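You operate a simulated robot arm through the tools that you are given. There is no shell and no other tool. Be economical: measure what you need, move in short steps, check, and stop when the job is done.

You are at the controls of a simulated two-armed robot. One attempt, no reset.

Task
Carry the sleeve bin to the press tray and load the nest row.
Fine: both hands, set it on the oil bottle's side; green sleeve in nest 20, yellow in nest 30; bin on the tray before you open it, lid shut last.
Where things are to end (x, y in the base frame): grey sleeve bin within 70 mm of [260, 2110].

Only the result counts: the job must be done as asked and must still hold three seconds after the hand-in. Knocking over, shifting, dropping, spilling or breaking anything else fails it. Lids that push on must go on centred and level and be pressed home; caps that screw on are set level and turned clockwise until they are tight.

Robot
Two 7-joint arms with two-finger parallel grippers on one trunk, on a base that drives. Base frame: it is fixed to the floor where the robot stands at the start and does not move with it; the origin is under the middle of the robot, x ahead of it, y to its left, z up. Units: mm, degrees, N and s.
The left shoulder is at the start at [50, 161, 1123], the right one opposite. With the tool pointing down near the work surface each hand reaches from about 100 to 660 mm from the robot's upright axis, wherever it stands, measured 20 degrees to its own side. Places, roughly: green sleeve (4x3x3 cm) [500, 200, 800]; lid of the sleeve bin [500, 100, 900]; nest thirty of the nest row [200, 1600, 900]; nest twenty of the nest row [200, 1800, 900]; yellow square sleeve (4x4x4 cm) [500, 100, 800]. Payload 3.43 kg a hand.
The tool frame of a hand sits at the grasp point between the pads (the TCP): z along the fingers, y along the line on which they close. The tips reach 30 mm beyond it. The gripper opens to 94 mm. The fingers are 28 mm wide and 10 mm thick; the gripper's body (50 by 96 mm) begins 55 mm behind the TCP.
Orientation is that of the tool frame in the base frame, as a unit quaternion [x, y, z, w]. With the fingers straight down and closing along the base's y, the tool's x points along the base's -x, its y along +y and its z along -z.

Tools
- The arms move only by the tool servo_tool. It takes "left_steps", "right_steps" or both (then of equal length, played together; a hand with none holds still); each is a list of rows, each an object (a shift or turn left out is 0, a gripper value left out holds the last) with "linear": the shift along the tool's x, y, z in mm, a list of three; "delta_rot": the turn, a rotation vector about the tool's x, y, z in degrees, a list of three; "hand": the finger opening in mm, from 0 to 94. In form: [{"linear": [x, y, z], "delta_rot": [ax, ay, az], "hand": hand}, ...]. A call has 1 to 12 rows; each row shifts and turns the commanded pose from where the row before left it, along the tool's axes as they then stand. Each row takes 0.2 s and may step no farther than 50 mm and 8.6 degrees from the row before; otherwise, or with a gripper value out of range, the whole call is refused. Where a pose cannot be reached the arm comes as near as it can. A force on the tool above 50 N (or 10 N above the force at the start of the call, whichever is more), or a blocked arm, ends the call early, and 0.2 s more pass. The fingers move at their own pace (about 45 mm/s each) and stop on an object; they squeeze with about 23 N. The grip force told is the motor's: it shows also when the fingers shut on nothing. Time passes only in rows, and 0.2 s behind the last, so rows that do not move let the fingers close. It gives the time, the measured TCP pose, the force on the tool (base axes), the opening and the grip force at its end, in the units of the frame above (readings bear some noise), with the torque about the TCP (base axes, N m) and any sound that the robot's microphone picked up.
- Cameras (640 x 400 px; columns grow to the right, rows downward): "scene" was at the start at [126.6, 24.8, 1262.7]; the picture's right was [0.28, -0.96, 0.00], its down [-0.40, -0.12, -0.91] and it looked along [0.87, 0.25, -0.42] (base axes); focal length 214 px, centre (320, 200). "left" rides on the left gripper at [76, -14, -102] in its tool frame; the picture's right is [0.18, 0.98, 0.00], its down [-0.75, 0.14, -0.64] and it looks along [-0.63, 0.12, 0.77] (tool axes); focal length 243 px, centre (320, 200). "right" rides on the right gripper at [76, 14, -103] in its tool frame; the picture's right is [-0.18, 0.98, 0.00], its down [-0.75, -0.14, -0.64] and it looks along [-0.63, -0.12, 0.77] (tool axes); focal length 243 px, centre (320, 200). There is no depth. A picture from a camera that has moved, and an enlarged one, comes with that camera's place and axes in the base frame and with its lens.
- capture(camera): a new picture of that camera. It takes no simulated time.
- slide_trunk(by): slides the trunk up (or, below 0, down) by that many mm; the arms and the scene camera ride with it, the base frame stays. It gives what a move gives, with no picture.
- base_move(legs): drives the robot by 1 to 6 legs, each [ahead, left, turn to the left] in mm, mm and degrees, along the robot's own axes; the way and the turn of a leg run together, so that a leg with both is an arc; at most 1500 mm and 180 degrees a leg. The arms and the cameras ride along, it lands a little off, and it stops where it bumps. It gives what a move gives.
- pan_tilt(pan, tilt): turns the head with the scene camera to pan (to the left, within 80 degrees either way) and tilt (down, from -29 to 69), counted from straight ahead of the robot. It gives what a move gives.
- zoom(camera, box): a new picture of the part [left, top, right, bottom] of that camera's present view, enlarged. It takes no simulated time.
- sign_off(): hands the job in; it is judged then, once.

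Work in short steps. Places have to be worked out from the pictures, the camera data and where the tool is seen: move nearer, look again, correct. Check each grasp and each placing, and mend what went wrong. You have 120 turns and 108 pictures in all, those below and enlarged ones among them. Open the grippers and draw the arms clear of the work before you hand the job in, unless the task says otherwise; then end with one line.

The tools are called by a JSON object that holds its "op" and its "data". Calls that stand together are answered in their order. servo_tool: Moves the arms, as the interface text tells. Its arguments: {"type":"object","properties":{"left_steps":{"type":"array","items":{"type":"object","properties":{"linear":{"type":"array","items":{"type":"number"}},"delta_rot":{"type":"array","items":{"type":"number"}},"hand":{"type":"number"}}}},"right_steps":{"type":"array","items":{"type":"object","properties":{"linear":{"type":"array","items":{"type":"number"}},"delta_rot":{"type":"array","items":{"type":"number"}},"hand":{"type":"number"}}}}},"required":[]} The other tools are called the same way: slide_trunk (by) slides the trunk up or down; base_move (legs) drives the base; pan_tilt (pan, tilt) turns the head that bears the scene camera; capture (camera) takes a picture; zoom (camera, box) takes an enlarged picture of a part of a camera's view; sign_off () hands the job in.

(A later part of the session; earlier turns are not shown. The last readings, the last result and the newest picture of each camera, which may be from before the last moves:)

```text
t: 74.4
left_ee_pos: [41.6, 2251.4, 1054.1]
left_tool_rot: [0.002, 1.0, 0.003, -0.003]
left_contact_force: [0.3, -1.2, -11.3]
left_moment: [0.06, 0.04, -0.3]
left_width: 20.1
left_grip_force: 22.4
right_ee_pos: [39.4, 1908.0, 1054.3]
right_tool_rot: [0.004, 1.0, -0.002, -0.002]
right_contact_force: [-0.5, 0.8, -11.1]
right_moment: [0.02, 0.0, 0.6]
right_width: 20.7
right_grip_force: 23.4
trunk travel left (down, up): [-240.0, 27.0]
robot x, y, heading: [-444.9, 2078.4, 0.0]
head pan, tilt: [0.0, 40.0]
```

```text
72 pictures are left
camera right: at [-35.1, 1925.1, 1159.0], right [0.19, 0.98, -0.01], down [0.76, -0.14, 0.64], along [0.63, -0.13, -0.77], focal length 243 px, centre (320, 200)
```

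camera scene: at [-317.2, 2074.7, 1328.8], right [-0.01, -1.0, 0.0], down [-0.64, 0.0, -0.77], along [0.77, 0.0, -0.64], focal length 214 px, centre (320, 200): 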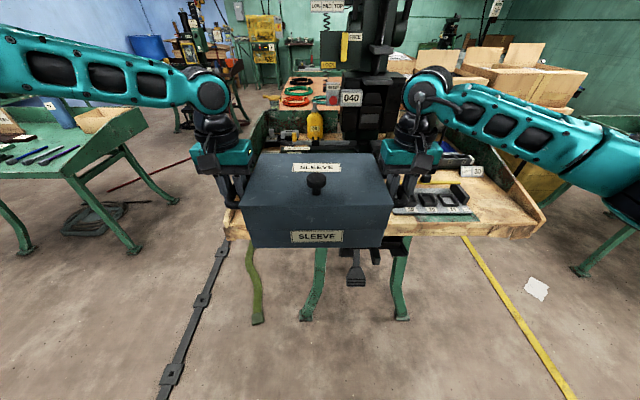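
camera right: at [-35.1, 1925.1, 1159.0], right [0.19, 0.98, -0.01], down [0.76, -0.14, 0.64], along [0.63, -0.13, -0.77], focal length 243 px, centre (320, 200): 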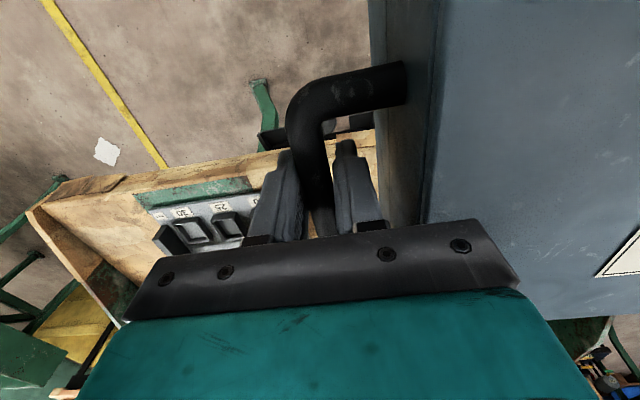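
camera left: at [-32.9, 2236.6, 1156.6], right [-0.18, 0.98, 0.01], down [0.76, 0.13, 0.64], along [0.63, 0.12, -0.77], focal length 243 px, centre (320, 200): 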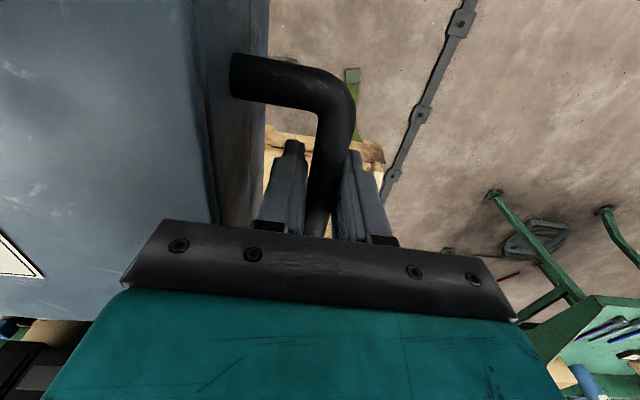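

The free area is clear; bench front edge near x≈105. Drive the last 200 mm.

{"op": "base_move", "data": {"legs": [[200, 4, 0]]}}

{"op": "capture", "data": {"camera": "left"}}

{"op": "capture", "data": {"camera": "right"}}

{"op": "capture", "data": {"camera": "scene"}}

```text
t: 76.0
left_ee_pos: [247.0, 2250.9, 1052.7]
left_tool_rot: [0.004, 1.0, 0.003, -0.003]
left_contact_force: [0.4, -2.7, -10.8]
left_moment: [0.01, -0.05, -0.25]
left_width: 20.4
left_grip_force: 22.9
right_ee_pos: [244.5, 1909.6, 1055.4]
right_tool_rot: [0.006, 1.0, -0.003, -0.003]
right_contact_force: [-0.6, 2.5, -11.2]
right_moment: [-0.02, 0.12, 0.54]
right_width: 20.8
right_grip_force: 23.3
trunk travel left (down, up): [-240.0, 27.0]
robot x, y, heading: [-237.6, 2079.6, -0.4]
head pan, tilt: [0.0, 40.0]
```

```text
71 pictures are left
camera left: at [172.0, 2237.9, 1156.4], right [-0.18, 0.98, 0.01], down [0.76, 0.13, 0.64], along [0.63, 0.12, -0.77], focal length 243 px, centre (320, 200)
```

left: 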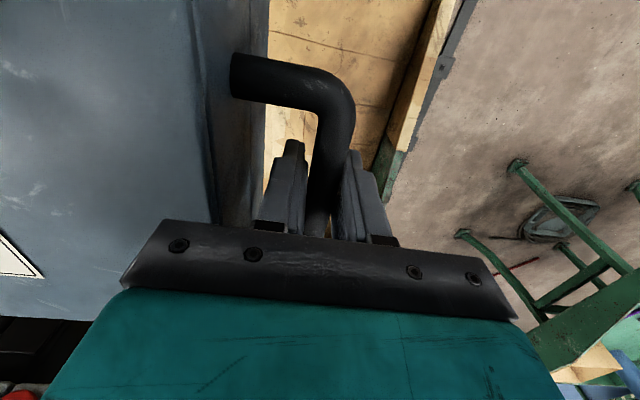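

```text
70 pictures are left
camera right: at [169.0, 1926.4, 1158.8], right [0.19, 0.98, -0.01], down [0.76, -0.15, 0.64], along [0.63, -0.13, -0.77], focal length 243 px, centre (320, 200)
```

right: 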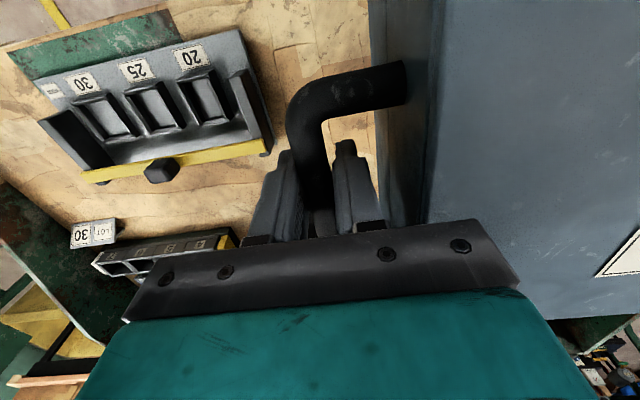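

```text
69 pictures are left
camera scene: at [-112.6, 2076.8, 1328.6], right [-0.01, -1.0, 0.0], down [-0.64, 0.01, -0.76], along [0.76, -0.01, -0.64], focal length 214 px, centre (320, 200)
```

scene: 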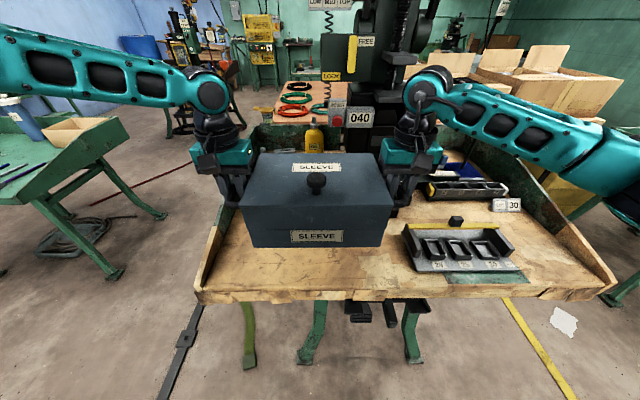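

Bin hovers at about [258, 2080]; its footprint is clear. I lower with the trunk most of the way.

{"op": "slide_trunk", "data": {"by": -85}}

{"op": "capture", "data": {"camera": "scene"}}

{"op": "capture", "data": {"camera": "left"}}

```text
t: 77.2
left_ee_pos: [246.7, 2251.8, 969.9]
left_tool_rot: [0.004, 1.0, 0.003, -0.003]
left_contact_force: [0.6, -2.4, -10.9]
left_moment: [0.03, -0.1, -0.25]
left_width: 20.4
left_grip_force: 23.4
right_ee_pos: [242.1, 1910.8, 970.1]
right_tool_rot: [0.005, 1.0, -0.003, -0.003]
right_contact_force: [-0.4, 0.9, -10.2]
right_moment: [-0.02, 0.11, 0.5]
right_width: 20.6
right_grip_force: 22.7
trunk travel left (down, up): [-155.0, 112.0]
robot x, y, heading: [-236.3, 2078.9, -0.5]
head pan, tilt: [0.0, 40.0]
```

```text
68 pictures are left
camera scene: at [-113.7, 2076.8, 1243.8], right [-0.01, -1.0, 0.0], down [-0.64, 0.01, -0.77], along [0.77, -0.01, -0.64], focal length 214 px, centre (320, 200)
```

scene: 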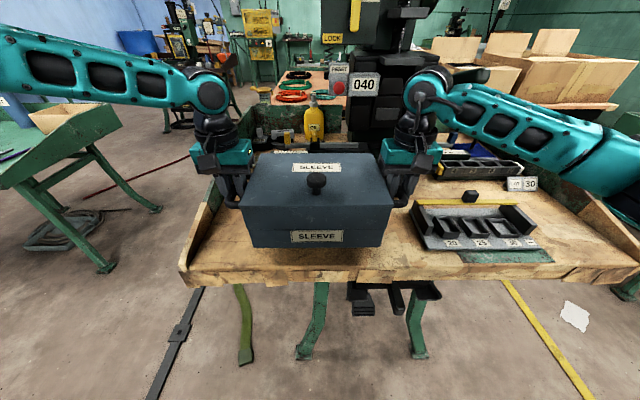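

```text
67 pictures are left
camera left: at [171.1, 2237.9, 1071.8], right [-0.18, 0.98, 0.01], down [0.76, 0.13, 0.64], along [0.63, 0.12, -0.77], focal length 243 px, centre (320, 200)
```

left: 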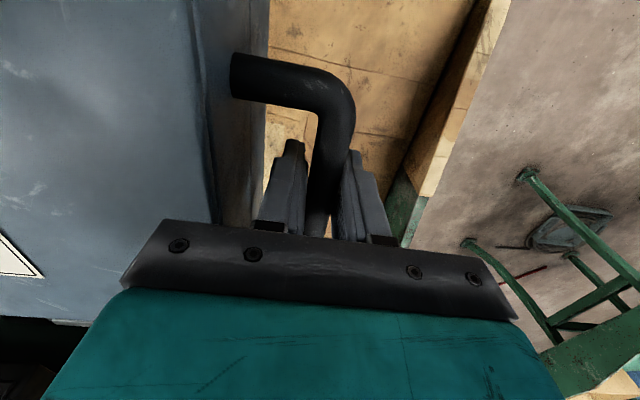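

About 15–30 mm left to go; I lower in small rows with the hands and watch the force.

{"op": "servo_tool", "data": {"left_steps": [{"linear": [0, 0, 4]}, {"linear": [0, 0, 4]}, {"linear": [0, 0, 4]}, {"linear": [0, 0, 3]}], "right_steps": [{"linear": [0, 0, 4]}, {"linear": [0, 0, 4]}, {"linear": [0, 0, 4]}, {"linear": [0, 0, 3]}]}}

{"op": "servo_tool", "data": {"left_steps": [{"linear": [0, 0, 2]}, {"linear": [0, 0, 2]}, {"linear": [0, 0, 0]}], "right_steps": [{"linear": [0, 0, 2]}, {"linear": [0, 0, 2]}, {"linear": [0, 0, 0]}]}}

```text
t: 78.2
left_ee_pos: [246.1, 2252.5, 953.3]
left_tool_rot: [0.004, 1.0, 0.003, -0.002]
left_contact_force: [0.7, -8.8, -11.6]
left_moment: [0.01, 0.12, -0.14]
left_width: 20.4
left_grip_force: 22.9
right_ee_pos: [242.5, 1909.7, 954.4]
right_tool_rot: [0.004, 1.0, -0.002, -0.002]
right_contact_force: [-1.2, 8.1, -10.6]
right_moment: [0.01, -0.05, 0.56]
right_width: 20.8
right_grip_force: 22.9
trunk travel left (down, up): [-155.0, 112.0]
robot x, y, heading: [-239.6, 2076.8, -0.4]
head pan, tilt: [0.0, 40.0]
```

```text
t: 79.0
left_ee_pos: [247.5, 2251.8, 948.8]
left_tool_rot: [0.004, 1.0, 0.003, -0.002]
left_contact_force: [-0.1, -7.2, -11.2]
left_moment: [0.01, -0.01, -0.52]
left_width: 20.2
left_grip_force: 22.7
right_ee_pos: [241.9, 1909.2, 950.9]
right_tool_rot: [0.006, 1.0, -0.003, -0.003]
right_contact_force: [0.3, 6.9, -11.5]
right_moment: [-0.01, 0.06, 0.49]
right_width: 20.5
right_grip_force: 23.1
trunk travel left (down, up): [-155.0, 112.0]
robot x, y, heading: [-235.4, 2079.0, -0.6]
head pan, tilt: [0.0, 40.0]
```

Still hanging free; I continue down.

{"op": "servo_tool", "data": {"left_steps": [{"linear": [0, 0, 2.5]}, {"linear": [0, 0, 2.5]}, {"linear": [0, 0, 2.5]}, {"linear": [0, 0, 2.5]}], "right_steps": [{"linear": [0, 0, 2.5]}, {"linear": [0, 0, 2.5]}, {"linear": [0, 0, 2.5]}, {"linear": [0, 0, 2.5]}]}}

{"op": "zoom", "data": {"camera": "scene", "box": [180, 150, 400, 290]}}

```text
t: 80.0
left_ee_pos: [245.9, 2253.4, 940.0]
left_tool_rot: [0.004, 1.0, 0.002, -0.003]
left_contact_force: [0.1, -11.4, -11.9]
left_moment: [0.08, 0.13, -0.27]
left_width: 20.5
left_grip_force: 23.4
right_ee_pos: [242.9, 1908.9, 941.6]
right_tool_rot: [0.005, 1.0, -0.002, -0.003]
right_contact_force: [-0.9, 10.6, -9.8]
right_moment: [0.02, -0.07, 0.55]
right_width: 20.6
right_grip_force: 22.8
trunk travel left (down, up): [-155.0, 112.0]
robot x, y, heading: [-238.3, 2081.4, -0.5]
head pan, tilt: [0.0, 40.0]
```

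```text
2.86 times, centred on (290, 220) of scene
camera zoom: at [-113.5, 2076.8, 1243.7], right [-0.01, -1.0, 0.0], down [-0.64, 0.01, -0.76], along [0.76, -0.01, -0.64], focal length 613 px, centre (406, 143)
```

zoom: 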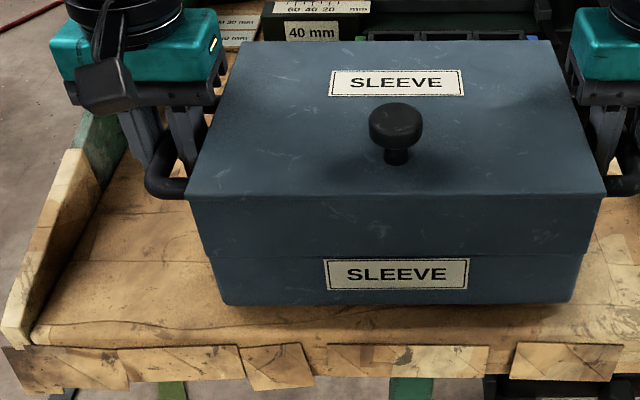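

Close now; continue in 2 mm rows.

{"op": "servo_tool", "data": {"left_steps": [{"linear": [0, 0, 2]}, {"linear": [0, 0, 2]}, {"linear": [0, 0, 2]}, {"linear": [0, 0, 2]}], "right_steps": [{"linear": [0, 0, 2.3]}, {"linear": [0, 0, 2.3]}, {"linear": [0, 0, 2.3]}, {"linear": [0, 0, 2.3]}]}}

{"op": "servo_tool", "data": {"left_steps": [{"linear": [0, 0, 2]}, {"linear": [0, 0, 2]}, {"linear": [0, 0, 2]}], "right_steps": [{"linear": [0, 0, 2]}, {"linear": [0, 0, 2]}, {"linear": [0, 0, 2]}]}}

```text
t: 81.0
left_ee_pos: [246.2, 2252.4, 934.0]
left_tool_rot: [0.003, 1.0, 0.003, -0.001]
left_contact_force: [0.2, -14.2, -6.3]
left_moment: [0.01, -0.5, -0.38]
left_width: 20.4
left_grip_force: 22.2
right_ee_pos: [241.6, 1909.2, 935.4]
right_tool_rot: [0.004, 1.0, -0.001, 0.0]
right_contact_force: [2.4, 18.2, -1.9]
right_moment: [0.0, -0.14, 0.5]
right_width: 20.8
right_grip_force: 22.8
trunk travel left (down, up): [-155.0, 112.0]
robot x, y, heading: [-238.9, 2078.7, -0.6]
head pan, tilt: [0.0, 40.0]
```

```text
t: 81.8
left_ee_pos: [245.8, 2252.1, 931.8]
left_tool_rot: [0.003, 1.0, 0.002, 0.003]
left_contact_force: [5.0, -10.0, 22.6]
left_moment: [-0.01, -0.07, -0.47]
left_width: 20.7
left_grip_force: 23.1
right_ee_pos: [241.0, 1909.8, 928.6]
right_tool_rot: [0.004, 1.0, -0.002, 0.001]
right_contact_force: [2.0, 17.1, 16.1]
right_moment: [-0.04, -0.06, 0.33]
right_width: 21.2
right_grip_force: 17.1
trunk travel left (down, up): [-155.0, 112.0]
robot x, y, heading: [-236.7, 2078.9, -0.6]
head pan, tilt: [0.0, 40.0]
```

Landed (surface z≈849). I relax upward slightly and open both grippers to 40 mm.

{"op": "servo_tool", "data": {"left_steps": [{"linear": [0, 0, -1.5]}, {"linear": [0, 0, -0.5]}, {"hand": 30}, {"hand": 40}, {"hand": 40}, {"hand": 40}], "right_steps": [{"linear": [0, 0, -1]}, {"linear": [0, 0, -0.5]}, {"hand": 30}, {"hand": 40}, {"hand": 40}, {"hand": 40}]}}

{"op": "capture", "data": {"camera": "right"}}

{"op": "capture", "data": {"camera": "left"}}

```text
t: 83.2
left_ee_pos: [245.7, 2254.1, 929.0]
left_tool_rot: [0.003, 1.0, 0.003, -0.002]
left_contact_force: [0.2, -0.5, -0.4]
left_moment: [0.01, 0.01, 0.01]
left_width: 40.0
left_grip_force: 0.1
right_ee_pos: [242.5, 1910.2, 928.2]
right_tool_rot: [0.005, 1.0, -0.002, -0.002]
right_contact_force: [-0.1, 0.0, 0.2]
right_moment: [0.0, 0.01, 0.0]
right_width: 40.1
right_grip_force: 0.0
trunk travel left (down, up): [-155.0, 112.0]
robot x, y, heading: [-236.9, 2077.3, -0.3]
head pan, tilt: [0.0, 40.0]
```

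```text
65 pictures are left
camera right: at [166.6, 1926.7, 1031.9], right [0.19, 0.98, -0.01], down [0.75, -0.15, 0.64], along [0.63, -0.13, -0.77], focal length 243 px, centre (320, 200)
```

right: 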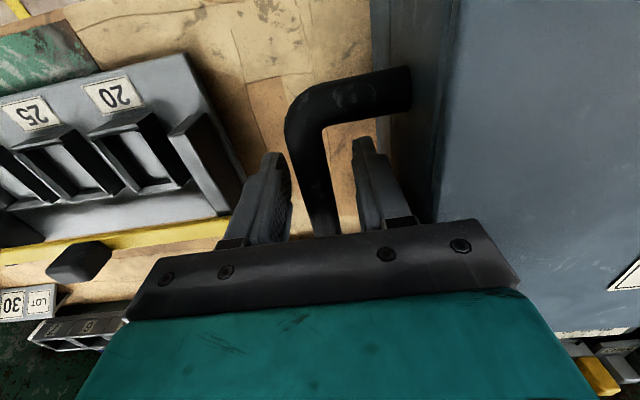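

```text
64 pictures are left
camera left: at [170.1, 2238.3, 1031.0], right [-0.18, 0.98, 0.01], down [0.76, 0.13, 0.64], along [0.63, 0.12, -0.77], focal length 243 px, centre (320, 200)
```

left: 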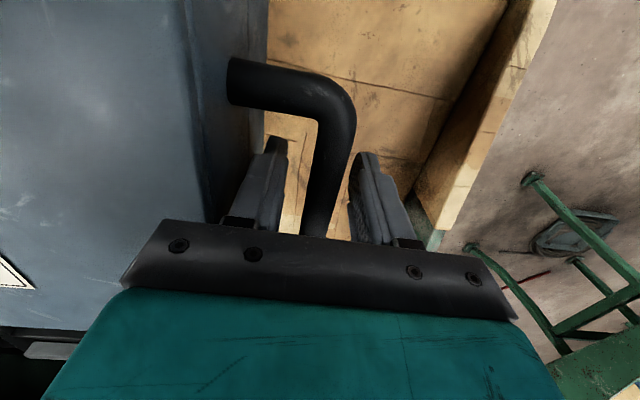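

Both released. I raise both hands straight up.

{"op": "servo_tool", "data": {"left_steps": [{"linear": [0, 0, -25]}, {"linear": [0, 0, -40]}, {"linear": [0, 0, -40]}, {"linear": [0, 40, -20]}, {"linear": [0, 40, 0]}], "right_steps": [{"linear": [0, 0, -25]}, {"linear": [0, 0, -40]}, {"linear": [0, 0, -40]}, {"linear": [0, -20, -40]}, {"linear": [0, -30, -30]}]}}

{"op": "capture", "data": {"camera": "right"}}

{"op": "zoom", "data": {"camera": "scene", "box": [200, 130, 420, 280]}}

{"op": "capture", "data": {"camera": "left"}}

```text
t: 84.4
left_ee_pos: [244.3, 2331.8, 1055.1]
left_tool_rot: [0.004, 1.0, 0.004, -0.001]
left_contact_force: [0.0, 0.5, 0.9]
left_moment: [-0.03, -0.02, 0.0]
left_width: 40.1
left_grip_force: 0.0
right_ee_pos: [244.4, 1863.7, 1101.1]
right_tool_rot: [0.004, 1.0, -0.003, -0.002]
right_contact_force: [-0.7, -0.1, 0.0]
right_moment: [0.02, 0.0, 0.0]
right_width: 39.9
right_grip_force: 0.0
trunk travel left (down, up): [-155.0, 112.0]
robot x, y, heading: [-237.9, 2079.3, -0.3]
head pan, tilt: [0.0, 40.0]
```

```text
63 pictures are left
camera right: at [168.4, 1880.5, 1204.9], right [0.19, 0.98, -0.01], down [0.75, -0.14, 0.64], along [0.63, -0.13, -0.77], focal length 243 px, centre (320, 200)
```

right: 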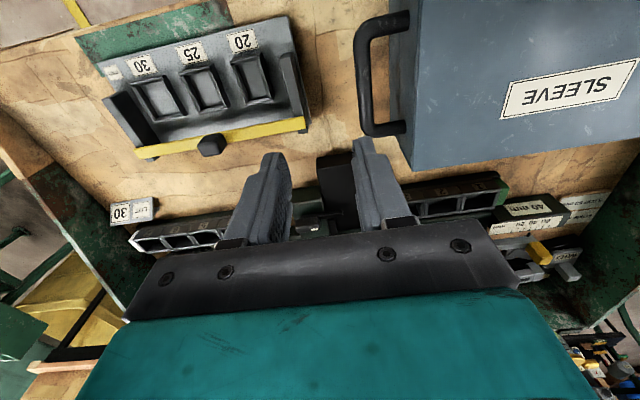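

```text
2.67 times, centred on (310, 205) of scene
camera zoom: at [-115.7, 2077.0, 1244.1], right [-0.01, -1.0, 0.0], down [-0.64, 0.01, -0.77], along [0.77, -0.01, -0.64], focal length 572 px, centre (347, 187)
```

zoom: 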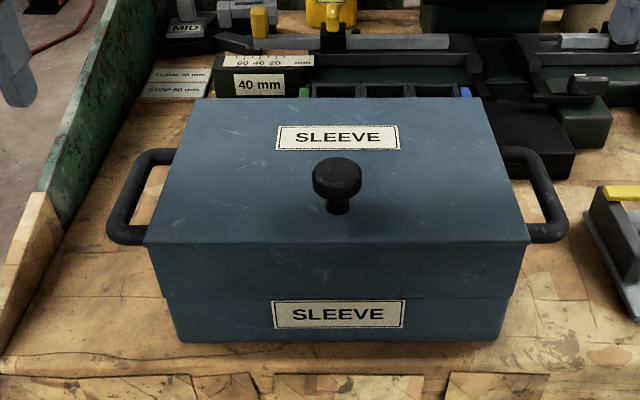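

```text
61 pictures are left
camera left: at [168.6, 2317.4, 1156.8], right [-0.18, 0.98, 0.01], down [0.76, 0.13, 0.64], along [0.63, 0.12, -0.77], focal length 243 px, centre (320, 200)
```

left: 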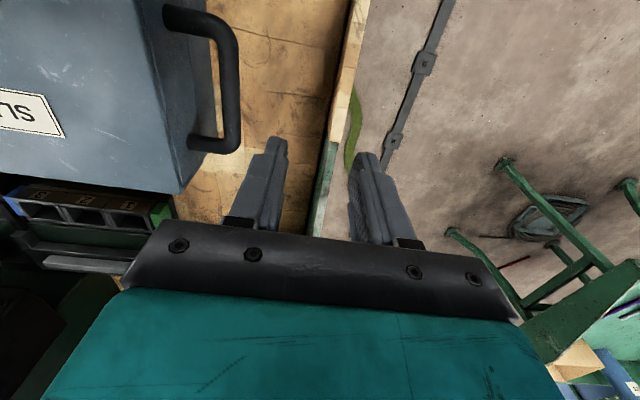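

I enlarge the right-hand view of the bin's rear edge and side to see how the lid is held.

{"op": "zoom", "data": {"camera": "left", "box": [80, 0, 250, 210]}}

{"op": "zoom", "data": {"camera": "right", "box": [350, 0, 640, 180]}}

```text
1.90 times, centred on (165, 105) of left
camera zoom: at [168.6, 2317.4, 1156.8], right [-0.18, 0.98, 0.01], down [0.76, 0.13, 0.64], along [0.63, 0.12, -0.77], focal length 462 px, centre (615, 381)
```

zoom: 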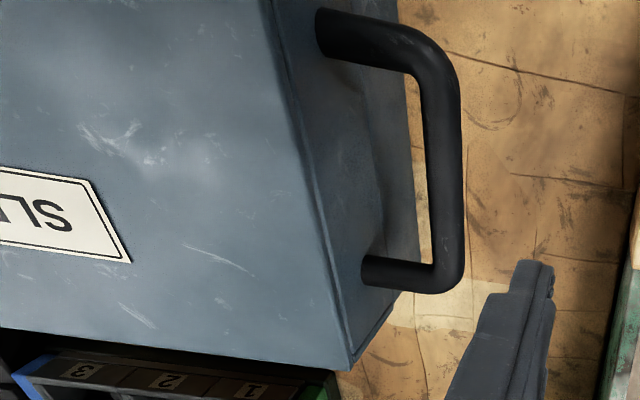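

```text
2.21 times, centred on (495, 90) of right
camera zoom: at [168.4, 1880.5, 1204.9], right [0.19, 0.98, -0.01], down [0.75, -0.14, 0.64], along [0.63, -0.13, -0.77], focal length 535 px, centre (-66, 443)
```

zoom: 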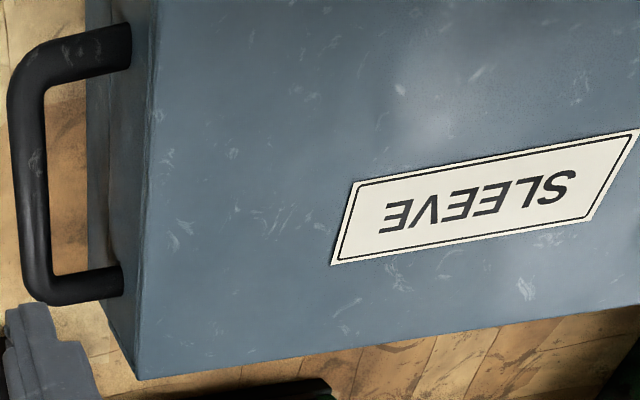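

No hinge is visible yet. I bring the left hand over the knob (≈[205, 2081]) and look from there.

{"op": "servo_tool", "data": {"left_steps": [{"linear": [5, 0, -45], "hand": 60}, {"linear": [4, -48, 0]}, {"linear": [4, -48, 0]}, {"linear": [4, -48, 0]}, {"linear": [4, -48, 0]}, {"linear": [4, -48, 0]}, {"linear": [4, -10, 0]}]}}

{"op": "capture", "data": {"camera": "left"}}

{"op": "zoom", "data": {"camera": "scene", "box": [200, 130, 420, 280]}}

```text
t: 86.0
left_ee_pos: [203.3, 2200.8, 1090.3]
left_tool_rot: [0.002, 1.0, 0.002, -0.001]
left_contact_force: [0.5, -0.7, -0.5]
left_moment: [-0.01, 0.01, 0.0]
left_width: 59.9
left_grip_force: 0.1
left hand out of reach, approached as far as the arm can: row 4, 5, 6, 7
right_ee_pos: [244.9, 1864.3, 1101.0]
right_tool_rot: [0.006, 1.0, -0.003, -0.001]
right_contact_force: [-0.6, -0.9, 0.4]
right_moment: [0.0, -0.01, 0.0]
right_width: 40.3
right_grip_force: 0.1
trunk travel left (down, up): [-155.0, 112.0]
robot x, y, heading: [-237.6, 2078.9, -0.4]
head pan, tilt: [0.0, 40.0]
```

```text
58 pictures are left
camera left: at [127.8, 2187.1, 1193.5], right [-0.18, 0.98, 0.01], down [0.76, 0.13, 0.64], along [0.63, 0.12, -0.77], focal length 243 px, centre (320, 200)
```

left: 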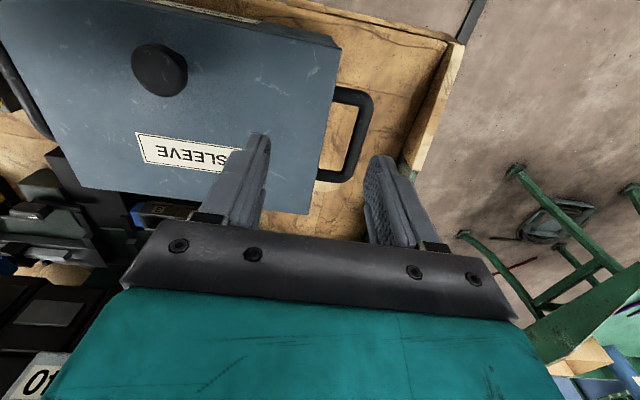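

```text
2.67 times, centred on (310, 205) of scene
camera zoom: at [-115.1, 2076.7, 1244.0], right [-0.01, -1.0, 0.0], down [-0.64, 0.01, -0.77], along [0.77, -0.01, -0.64], focal length 572 px, centre (347, 187)
```

zoom: 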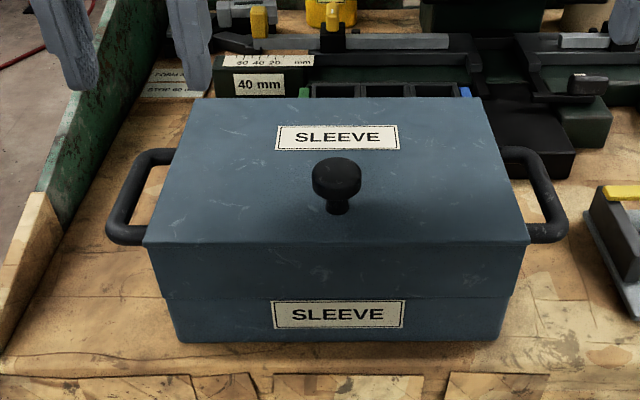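

The left hand can't reach across the middle, so I strafe the base right ~135 mm so the knob lies to the left side of the robot.

{"op": "base_move", "data": {"legs": [[0, -135, 0.4]]}}

{"op": "capture", "data": {"camera": "left"}}

```text
t: 87.3
left_ee_pos: [202.5, 2069.5, 1091.6]
left_tool_rot: [0.0, 1.0, 0.003, -0.002]
left_contact_force: [-0.2, -0.5, 0.5]
left_moment: [0.05, 0.03, 0.0]
left_width: 60.2
left_grip_force: 0.1
right_ee_pos: [245.6, 1732.0, 1100.9]
right_tool_rot: [0.001, 1.0, -0.002, -0.002]
right_contact_force: [-0.5, -0.5, 0.7]
right_moment: [0.04, 0.02, 0.0]
right_width: 40.1
right_grip_force: 0.0
trunk travel left (down, up): [-155.0, 112.0]
robot x, y, heading: [-240.5, 1945.6, -0.3]
head pan, tilt: [0.0, 40.0]
```

```text
56 pictures are left
camera left: at [126.3, 2054.2, 1193.6], right [-0.18, 0.98, 0.01], down [0.76, 0.14, 0.64], along [0.63, 0.12, -0.77], focal length 243 px, centre (320, 200)
```

left: 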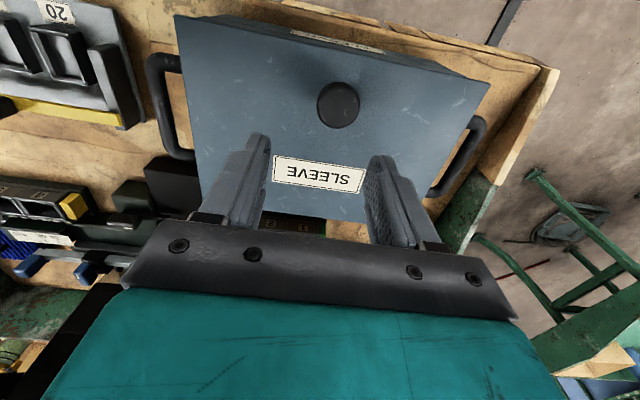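

Knob is near [190, 2081]. I align the left hand above it and descend partway.

{"op": "servo_tool", "data": {"left_steps": [{"linear": [6, 6, 15]}, {"linear": [6, 5, 15]}, {"linear": [0, 0, 15]}, {"linear": [0, 0, 0]}]}}

{"op": "capture", "data": {"camera": "left"}}

{"op": "zoom", "data": {"camera": "scene", "box": [160, 120, 380, 260]}}

```text
t: 88.3
left_ee_pos: [190.4, 2080.9, 1047.5]
left_tool_rot: [0.0, 1.0, 0.003, -0.002]
left_contact_force: [0.0, 0.4, -0.6]
left_moment: [0.02, 0.0, 0.02]
left_width: 60.2
left_grip_force: 0.1
right_ee_pos: [244.7, 1733.3, 1099.4]
right_tool_rot: [0.002, 1.0, -0.003, -0.002]
right_contact_force: [0.4, -0.7, 0.2]
right_moment: [-0.01, 0.02, -0.04]
right_width: 40.3
right_grip_force: 0.0
trunk travel left (down, up): [-155.0, 112.0]
robot x, y, heading: [-238.7, 1944.3, -0.4]
head pan, tilt: [0.0, 40.0]
```

```text
55 pictures are left
camera left: at [115.4, 2065.9, 1149.8], right [-0.18, 0.98, 0.01], down [0.76, 0.14, 0.64], along [0.63, 0.12, -0.77], focal length 243 px, centre (320, 200)
```

left: 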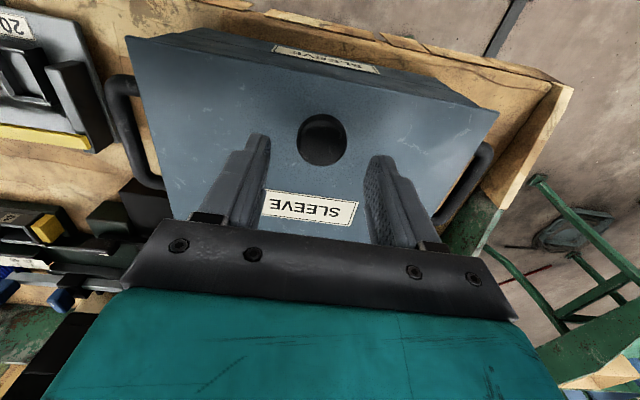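

```text
2.86 times, centred on (270, 190) of scene
camera zoom: at [-116.0, 1943.1, 1244.0], right [0.0, -1.0, 0.0], down [-0.64, 0.0, -0.77], along [0.77, 0.0, -0.64], focal length 613 px, centre (463, 229)
```

zoom: 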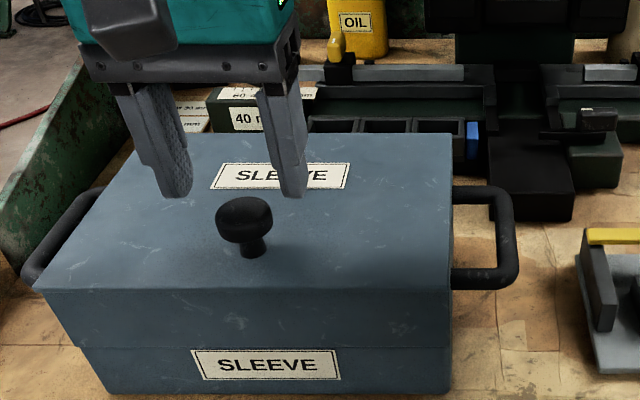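

Knob head centre about [187, 2081, ~995]. I descend to TCP z≈1003 and check.

{"op": "servo_tool", "data": {"left_steps": [{"linear": [1, 0, 12]}, {"linear": [1, 0, 12]}, {"linear": [0, 0, 10]}, {"linear": [0, 0, 10]}, {"linear": [0, 0, 0]}]}}

{"op": "capture", "data": {"camera": "left"}}

{"op": "zoom", "data": {"camera": "scene", "box": [160, 120, 380, 260]}}

```text
t: 89.5
left_ee_pos: [188.2, 2081.4, 1003.3]
left_tool_rot: [0.001, 1.0, 0.003, -0.002]
left_contact_force: [0.4, -0.5, -0.2]
left_moment: [-0.03, 0.03, 0.0]
left_width: 60.4
left_grip_force: 0.1
right_ee_pos: [244.9, 1731.4, 1099.8]
right_tool_rot: [0.001, 1.0, -0.002, -0.001]
right_contact_force: [-0.2, -0.1, -0.5]
right_moment: [0.01, 0.01, 0.04]
right_width: 40.4
right_grip_force: 0.0
trunk travel left (down, up): [-155.0, 112.0]
robot x, y, heading: [-236.8, 1942.9, -0.2]
head pan, tilt: [0.0, 40.0]
```

```text
53 pictures are left
camera left: at [113.4, 2067.6, 1105.4], right [-0.18, 0.98, 0.01], down [0.76, 0.14, 0.64], along [0.63, 0.12, -0.77], focal length 243 px, centre (320, 200)
```

left: 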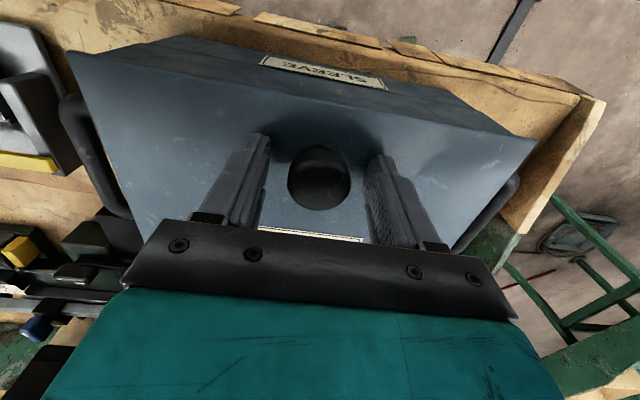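

```text
2.86 times, centred on (270, 190) of scene
camera zoom: at [-116.0, 1943.0, 1244.0], right [0.0, -1.0, 0.0], down [-0.64, 0.0, -0.77], along [0.77, 0.0, -0.64], focal length 613 px, centre (463, 229)
```

zoom: 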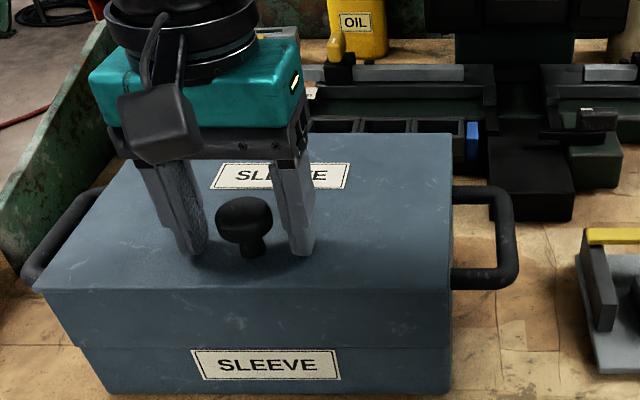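

Knob lies between the fingers; I go 6 mm lower and close on it.

{"op": "servo_tool", "data": {"left_steps": [{"linear": [0, 0, 3]}, {"linear": [0, 0, 3]}, {"hand": 45}, {"hand": 35}, {"hand": 20}, {"hand": 15}, {"hand": 15}]}}

{"op": "capture", "data": {"camera": "left"}}

```text
t: 91.1
left_ee_pos: [185.4, 2081.0, 1001.9]
left_tool_rot: [0.001, 1.0, 0.002, 0.004]
left_contact_force: [-2.5, 5.0, 28.3]
left_moment: [-0.88, -0.55, 0.06]
left_width: 34.5
left_grip_force: 17.0
right_ee_pos: [242.9, 1733.4, 1102.8]
right_tool_rot: [0.001, 1.0, -0.003, 0.001]
right_contact_force: [0.3, 0.4, 0.7]
right_moment: [0.01, 0.01, 0.02]
right_width: 39.9
right_grip_force: 0.1
trunk travel left (down, up): [-155.0, 112.0]
robot x, y, heading: [-237.4, 1942.4, -0.3]
head pan, tilt: [0.0, 40.0]
```

```text
51 pictures are left
camera left: at [109.2, 2066.9, 1103.1], right [-0.18, 0.98, 0.0], down [0.75, 0.14, 0.65], along [0.64, 0.12, -0.76], focal length 243 px, centre (320, 200)
```

left: 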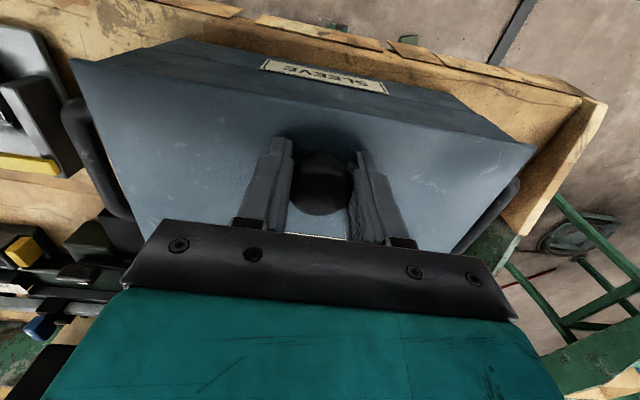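

Gripped the knob (34.5 mm), tips were on the lid (top z≈971). I raise gently 15 mm and see how the lid responds.

{"op": "servo_tool", "data": {"left_steps": [{"linear": [0, 0, -4]}, {"linear": [0, 0, -4]}, {"linear": [0, 0, -4]}, {"linear": [0, 0, -4]}, {"linear": [0, 0, -4]}, {"linear": [0, 0, 0]}]}}

{"op": "zoom", "data": {"camera": "scene", "box": [160, 120, 380, 260]}}

{"op": "capture", "data": {"camera": "right"}}

```text
t: 92.5
left_ee_pos: [187.5, 2081.1, 1014.5]
left_tool_rot: [0.0, 1.0, 0.004, -0.003]
left_contact_force: [2.0, -2.3, 1.1]
left_moment: [-0.01, 0.68, -0.01]
left_width: 33.1
left_grip_force: 22.4
right_ee_pos: [246.3, 1731.8, 1100.8]
right_tool_rot: [0.001, 1.0, -0.002, -0.002]
right_contact_force: [-0.3, 0.8, -0.6]
right_moment: [-0.05, 0.0, 0.0]
right_width: 39.9
right_grip_force: 0.0
trunk travel left (down, up): [-155.0, 112.0]
robot x, y, heading: [-238.7, 1943.7, -0.1]
head pan, tilt: [0.0, 40.0]
```

```text
2.86 times, centred on (270, 190) of scene
camera zoom: at [-115.2, 1943.0, 1243.9], right [0.0, -1.0, 0.0], down [-0.64, 0.0, -0.77], along [0.77, 0.0, -0.64], focal length 613 px, centre (463, 229)
```

zoom: 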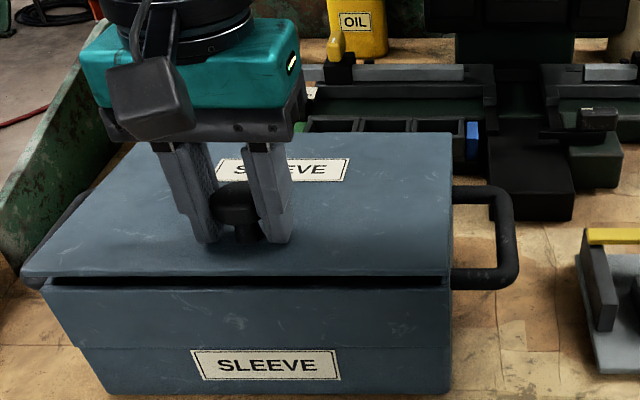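

```text
49 pictures are left
camera right: at [170.2, 1748.4, 1203.8], right [0.19, 0.98, -0.01], down [0.76, -0.14, 0.64], along [0.63, -0.12, -0.77], focal length 243 px, centre (320, 200)
```

right: 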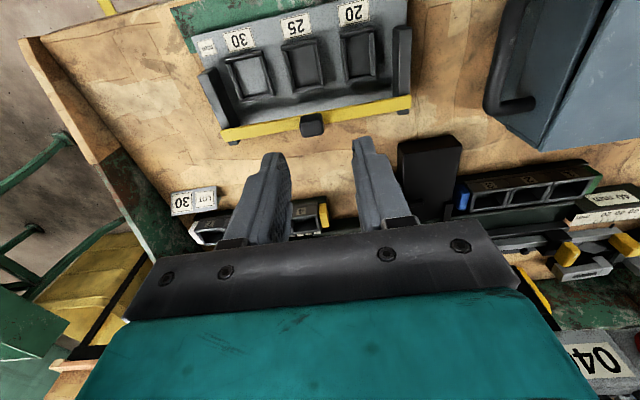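

The front edge lifts while the back stays: it is a thin lid hinged at the rear (≈x 345, z 966). I swing the knob along the arc to about 45°.

{"op": "servo_tool", "data": {"left_steps": [{"linear": [-4.7, 0, -12]}, {"linear": [-4.8, 0, -12]}, {"linear": [-7.5, 0, -12.3]}, {"linear": [-7.5, 0, -12.3]}, {"linear": [-9.5, 0, -10.8]}, {"linear": [-9.6, 0, -10.7]}, {"linear": [-11.2, 0, -9]}, {"linear": [-11.3, 0, -9]}, {"linear": [0, 0, 0]}]}}

{"op": "capture", "data": {"camera": "scene"}}

```text
t: 94.5
left_ee_pos: [240.5, 2097.1, 1099.7]
left_tool_rot: [-0.001, 1.0, 0.002, -0.002]
left_contact_force: [3.9, -2.8, 0.0]
left_moment: [0.02, 0.45, -0.05]
left_width: 33.2
left_grip_force: 23.4
left hand out of reach, approached as far as the arm can: row 6, 7, 8
right_ee_pos: [244.9, 1731.4, 1099.8]
right_tool_rot: [0.002, 1.0, -0.003, -0.003]
right_contact_force: [0.0, 0.7, -0.7]
right_moment: [-0.02, 0.02, 0.01]
right_width: 39.8
right_grip_force: 0.0
trunk travel left (down, up): [-155.0, 112.0]
robot x, y, heading: [-240.1, 1944.7, -0.2]
head pan, tilt: [0.0, 40.0]
```

```text
48 pictures are left
camera scene: at [-114.9, 1942.8, 1243.8], right [0.0, -1.0, 0.0], down [-0.64, 0.0, -0.77], along [0.77, 0.0, -0.64], focal length 214 px, centre (320, 200)
```

scene: 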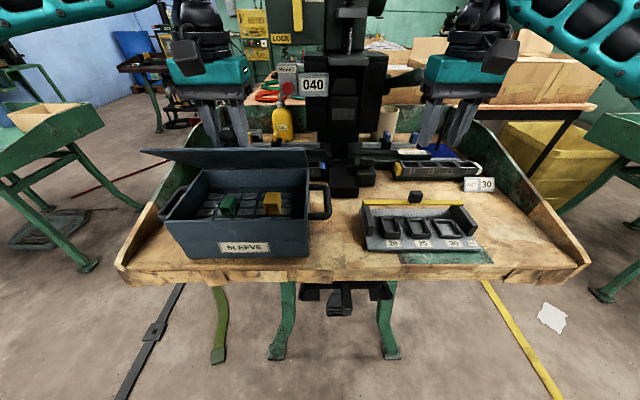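

The bin holds the green sleeve (left) and yellow (right). The left arm is at its sideways limit, so I lower the lid gently again and will reposition the base and trunk for a full swing.

{"op": "servo_tool", "data": {"left_steps": [{"linear": [9.5, -8, 13]}, {"linear": [9.5, -4, 11]}, {"linear": [9.5, -4, 11]}, {"linear": [7.5, 0, 12]}, {"linear": [7.5, 0, 12]}, {"linear": [4, 0, 12]}, {"linear": [4, 0, 12]}, {"linear": [1, 0, 7]}, {"linear": [1, 0, 6]}, {"linear": [0, 0, 0]}]}}

{"op": "zoom", "data": {"camera": "scene", "box": [160, 120, 380, 260]}}

```text
t: 96.7
left_ee_pos: [185.7, 2081.7, 1004.7]
left_tool_rot: [0.001, 1.0, 0.002, -0.001]
left_contact_force: [-1.6, -6.7, 4.2]
left_moment: [-0.13, -0.59, -0.08]
left_width: 32.9
left_grip_force: 23.1
right_ee_pos: [244.6, 1730.2, 1100.8]
right_tool_rot: [0.001, 1.0, -0.002, -0.002]
right_contact_force: [-0.6, -0.4, -0.6]
right_moment: [-0.02, -0.01, 0.03]
right_width: 40.0
right_grip_force: 0.1
trunk travel left (down, up): [-155.0, 112.0]
robot x, y, heading: [-240.6, 1945.8, -0.2]
head pan, tilt: [0.0, 40.0]
```

```text
2.86 times, centred on (270, 190) of scene
camera zoom: at [-116.6, 1942.1, 1244.1], right [0.0, -1.0, 0.0], down [-0.64, 0.0, -0.77], along [0.77, 0.0, -0.64], focal length 613 px, centre (463, 229)
```

zoom: 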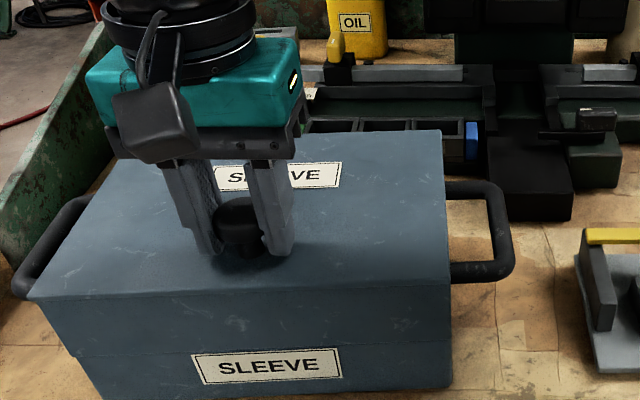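

Lid closed again (bin slid a few mm only). Release, rise, and reposition the base: 60 mm right, 55 mm ahead, trunk up 80.

{"op": "servo_tool", "data": {"left_steps": [{"hand": 45}, {"hand": 60}, {"hand": 60}, {"linear": [0, 0, -30]}, {"linear": [0, 0, -30]}]}}

{"op": "slide_trunk", "data": {"by": 80}}

{"op": "base_move", "data": {"legs": [[0, -60, 0], [55, 0, 0.2]]}}

```text
t: 97.9
left_ee_pos: [186.5, 2082.3, 1063.9]
left_tool_rot: [0.0, 1.0, 0.003, -0.002]
left_contact_force: [0.3, 1.0, 0.9]
left_moment: [0.01, -0.01, 0.03]
left_width: 60.0
left_grip_force: 0.0
right_ee_pos: [244.8, 1732.9, 1100.1]
right_tool_rot: [0.002, 1.0, -0.003, -0.001]
right_contact_force: [0.4, 0.4, -0.2]
right_moment: [0.03, 0.01, 0.0]
right_width: 40.1
right_grip_force: 0.1
trunk travel left (down, up): [-155.0, 112.0]
robot x, y, heading: [-237.2, 1944.7, -0.3]
head pan, tilt: [0.0, 40.0]
```

```text
t: 99.1
left_ee_pos: [187.5, 2082.8, 1143.6]
left_tool_rot: [0.0, 1.0, 0.004, -0.002]
left_contact_force: [0.0, -0.2, -0.5]
left_moment: [0.02, -0.02, 0.02]
left_width: 60.1
left_grip_force: 0.0
right_ee_pos: [245.0, 1733.8, 1179.8]
right_tool_rot: [0.002, 1.0, -0.003, -0.002]
right_contact_force: [-0.1, 1.4, -0.2]
right_moment: [-0.01, -0.03, 0.0]
right_width: 40.0
right_grip_force: 0.1
trunk travel left (down, up): [-235.0, 32.0]
robot x, y, heading: [-239.9, 1945.5, -0.4]
head pan, tilt: [0.0, 40.0]
```

```text
t: 100.6
left_ee_pos: [242.3, 2021.6, 1143.6]
left_tool_rot: [0.0, 1.0, 0.002, -0.002]
left_contact_force: [0.4, 0.1, -0.1]
left_moment: [0.0, 0.04, 0.0]
left_width: 59.9
left_grip_force: 0.1
right_ee_pos: [299.8, 1671.8, 1179.8]
right_tool_rot: [0.001, 1.0, -0.003, -0.002]
right_contact_force: [0.2, -0.2, -1.0]
right_moment: [-0.01, 0.04, 0.04]
right_width: 39.8
right_grip_force: 0.1
trunk travel left (down, up): [-235.0, 32.0]
robot x, y, heading: [-187.2, 1884.6, -0.4]
head pan, tilt: [0.0, 40.0]
```

I dry-run the far end of the swing in free air to check reach, then return above the knob.

{"op": "servo_tool", "data": {"left_steps": [{"linear": [-40, 15, 4]}, {"linear": [-40, 15, 4]}, {"linear": [-40, 15, 4]}, {"linear": [-40, 15, 4]}, {"linear": [0, 0, 0]}, {"linear": [42.8, 0, 0]}, {"linear": [42.8, 0, 0]}, {"linear": [42.8, 0, 0]}, {"linear": [42.8, 0, 0]}, {"linear": [42.8, 0, 30]}, {"linear": [0, 0, 30]}]}}

{"op": "capture", "data": {"camera": "left"}}

```text
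refused: row 10 steps farther than a row can; nothing moved
```

```text
46 pictures are left
camera left: at [166.4, 2007.4, 1245.9], right [-0.18, 0.98, 0.01], down [0.76, 0.14, 0.64], along [0.63, 0.12, -0.77], focal length 243 px, centre (320, 200)
```

left: 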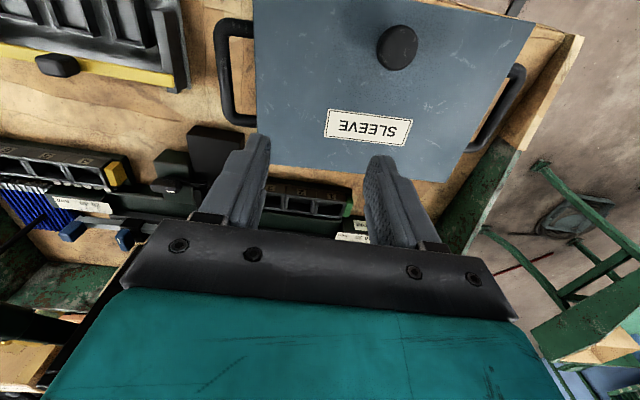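

One row was too long; I reissue it split.

{"op": "servo_tool", "data": {"left_steps": [{"linear": [-40, 15, 4]}, {"linear": [-40, 15, 4]}, {"linear": [-40, 15, 4]}, {"linear": [-40, 15, 4]}, {"linear": [0, 0, 0]}, {"linear": [42.8, 0, 0]}, {"linear": [42.8, 0, 0]}, {"linear": [42.8, 0, 0]}, {"linear": [42.8, 0, 0]}, {"linear": [42.8, 0, 0]}, {"linear": [0, 0, 30]}, {"linear": [0, 0, 30]}]}}

{"op": "capture", "data": {"camera": "left"}}

```text
t: 103.2
left_ee_pos: [146.5, 2109.5, 1066.2]
left_tool_rot: [0.0, 1.0, 0.003, -0.001]
left_contact_force: [-0.1, 0.2, 0.0]
left_moment: [0.0, -0.03, 0.03]
left_width: 59.8
left_grip_force: 0.1
left hand out of reach, approached as far as the arm can: row 3, 4
right_ee_pos: [298.8, 1672.2, 1180.6]
right_tool_rot: [0.0, 1.0, -0.003, -0.002]
right_contact_force: [-0.1, 0.1, 0.3]
right_moment: [0.01, -0.01, -0.01]
right_width: 39.9
right_grip_force: 0.0
trunk travel left (down, up): [-235.0, 32.0]
robot x, y, heading: [-183.5, 1882.5, 0.3]
head pan, tilt: [0.0, 40.0]
```

```text
45 pictures are left
camera left: at [71.1, 2095.2, 1168.4], right [-0.18, 0.98, 0.01], down [0.75, 0.14, 0.64], along [0.63, 0.12, -0.77], focal length 243 px, centre (320, 200)
```

left: 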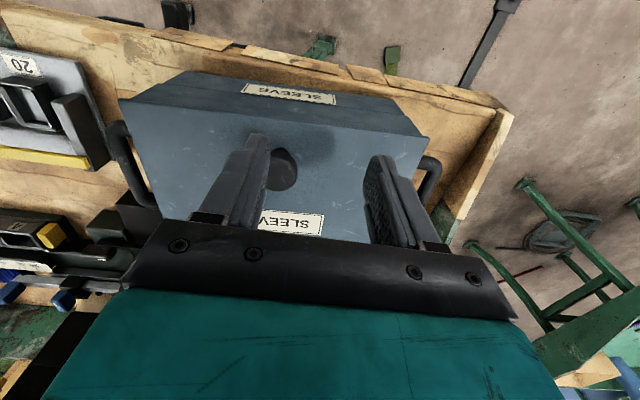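

The swing's far end is just beyond reach. I move the base 45 mm ahead (still >240 mm from the bench edge) and the trunk up 30, then test again.

{"op": "base_move", "data": {"legs": [[45, -10, 0]]}}

{"op": "slide_trunk", "data": {"by": 30}}

{"op": "servo_tool", "data": {"left_steps": [{"linear": [-40, -3, -7]}, {"linear": [-40, -3, -7]}, {"linear": [-40, -3, -7]}, {"linear": [-45, -4, -5]}, {"linear": [-45, -4, 0]}]}}

```text
t: 104.1
left_ee_pos: [193.2, 2099.6, 1066.1]
left_tool_rot: [0.001, 1.0, 0.004, -0.002]
left_contact_force: [0.2, 0.5, 0.4]
left_moment: [0.0, 0.01, -0.02]
left_width: 60.1
left_grip_force: 0.0
right_ee_pos: [345.0, 1661.7, 1179.9]
right_tool_rot: [0.002, 1.0, -0.003, -0.003]
right_contact_force: [-0.4, -0.5, -0.4]
right_moment: [0.04, 0.02, -0.02]
right_width: 39.9
right_grip_force: 0.0
trunk travel left (down, up): [-235.0, 32.0]
robot x, y, heading: [-140.0, 1872.8, -0.0]
head pan, tilt: [0.0, 40.0]
```

```text
t: 104.8
left_ee_pos: [192.4, 2100.4, 1095.2]
left_tool_rot: [-0.001, 1.0, 0.003, -0.002]
left_contact_force: [0.3, -0.7, -0.1]
left_moment: [-0.01, 0.0, 0.02]
left_width: 59.8
left_grip_force: 0.0
right_ee_pos: [343.5, 1661.2, 1211.1]
right_tool_rot: [0.002, 1.0, -0.002, -0.002]
right_contact_force: [0.2, -0.9, -0.6]
right_moment: [0.01, -0.03, 0.0]
right_width: 40.1
right_grip_force: 0.0
trunk travel left (down, up): [-265.0, 2.0]
robot x, y, heading: [-139.6, 1871.9, -0.0]
head pan, tilt: [0.0, 40.0]
```

```text
t: 106.0
left_ee_pos: [400.1, 2089.0, 1121.5]
left_tool_rot: [-0.001, 1.0, 0.003, -0.002]
left_contact_force: [0.2, -0.1, 0.5]
left_moment: [-0.02, 0.04, 0.0]
left_width: 60.1
left_grip_force: 0.0
left hand out of reach, approached as far as the arm can: row 5
right_ee_pos: [343.8, 1662.9, 1210.4]
right_tool_rot: [0.001, 1.0, -0.002, -0.002]
right_contact_force: [0.3, 0.4, -0.4]
right_moment: [-0.01, 0.02, 0.04]
right_width: 40.1
right_grip_force: 0.1
trunk travel left (down, up): [-265.0, 2.0]
robot x, y, heading: [-138.7, 1869.0, -0.1]
head pan, tilt: [0.0, 40.0]
```

Reach is now enough. Return above the knob and look.

{"op": "servo_tool", "data": {"left_steps": [{"linear": [42.6, -1.4, 0]}, {"linear": [42.6, -1.4, 0]}, {"linear": [42.6, -1.4, 0]}, {"linear": [42.6, -1.4, 0]}, {"linear": [42.6, -1.4, 0]}, {"linear": [0, 0, 40]}, {"linear": [0, 0, 40]}]}}

{"op": "capture", "data": {"camera": "left"}}

```text
t: 107.6
left_ee_pos: [182.8, 2080.4, 1044.4]
left_tool_rot: [0.0, 1.0, 0.002, -0.002]
left_contact_force: [0.6, 0.4, 0.1]
left_moment: [-0.02, -0.01, 0.0]
left_width: 60.1
left_grip_force: 0.0
right_ee_pos: [344.0, 1662.2, 1210.2]
right_tool_rot: [0.002, 1.0, -0.003, -0.001]
right_contact_force: [-0.1, 0.0, 0.1]
right_moment: [0.02, -0.01, -0.01]
right_width: 39.9
right_grip_force: 0.0
trunk travel left (down, up): [-265.0, 2.0]
robot x, y, heading: [-141.7, 1873.7, -0.2]
head pan, tilt: [0.0, 40.0]
```

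```text
44 pictures are left
camera left: at [107.2, 2066.4, 1146.9], right [-0.18, 0.98, 0.01], down [0.76, 0.14, 0.64], along [0.63, 0.12, -0.77], focal length 243 px, centre (320, 200)
```

left: 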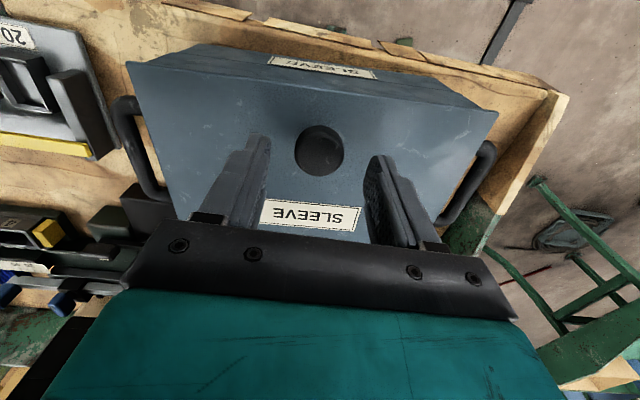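

Knob at about [187, 2081]; descend and grip.

{"op": "servo_tool", "data": {"left_steps": [{"linear": [-2, 0.5, 13]}, {"linear": [-2, 0.5, 14]}, {"linear": [0, 0, 13]}, {"hand": 45}, {"hand": 30}, {"hand": 15}, {"hand": 15}, {"hand": 15}]}}

```text
t: 109.4
left_ee_pos: [188.6, 2080.5, 1003.9]
left_tool_rot: [0.0, 1.0, 0.003, -0.002]
left_contact_force: [-0.4, 8.2, 0.0]
left_moment: [0.11, -0.05, 0.03]
left_width: 33.1
left_grip_force: 23.0
right_ee_pos: [343.3, 1664.0, 1210.3]
right_tool_rot: [0.003, 1.0, -0.004, -0.002]
right_contact_force: [0.6, -0.2, 0.0]
right_moment: [0.02, -0.04, -0.01]
right_width: 40.1
right_grip_force: 0.1
trunk travel left (down, up): [-265.0, 2.0]
robot x, y, heading: [-142.8, 1873.4, -0.3]
head pan, tilt: [0.0, 40.0]
```

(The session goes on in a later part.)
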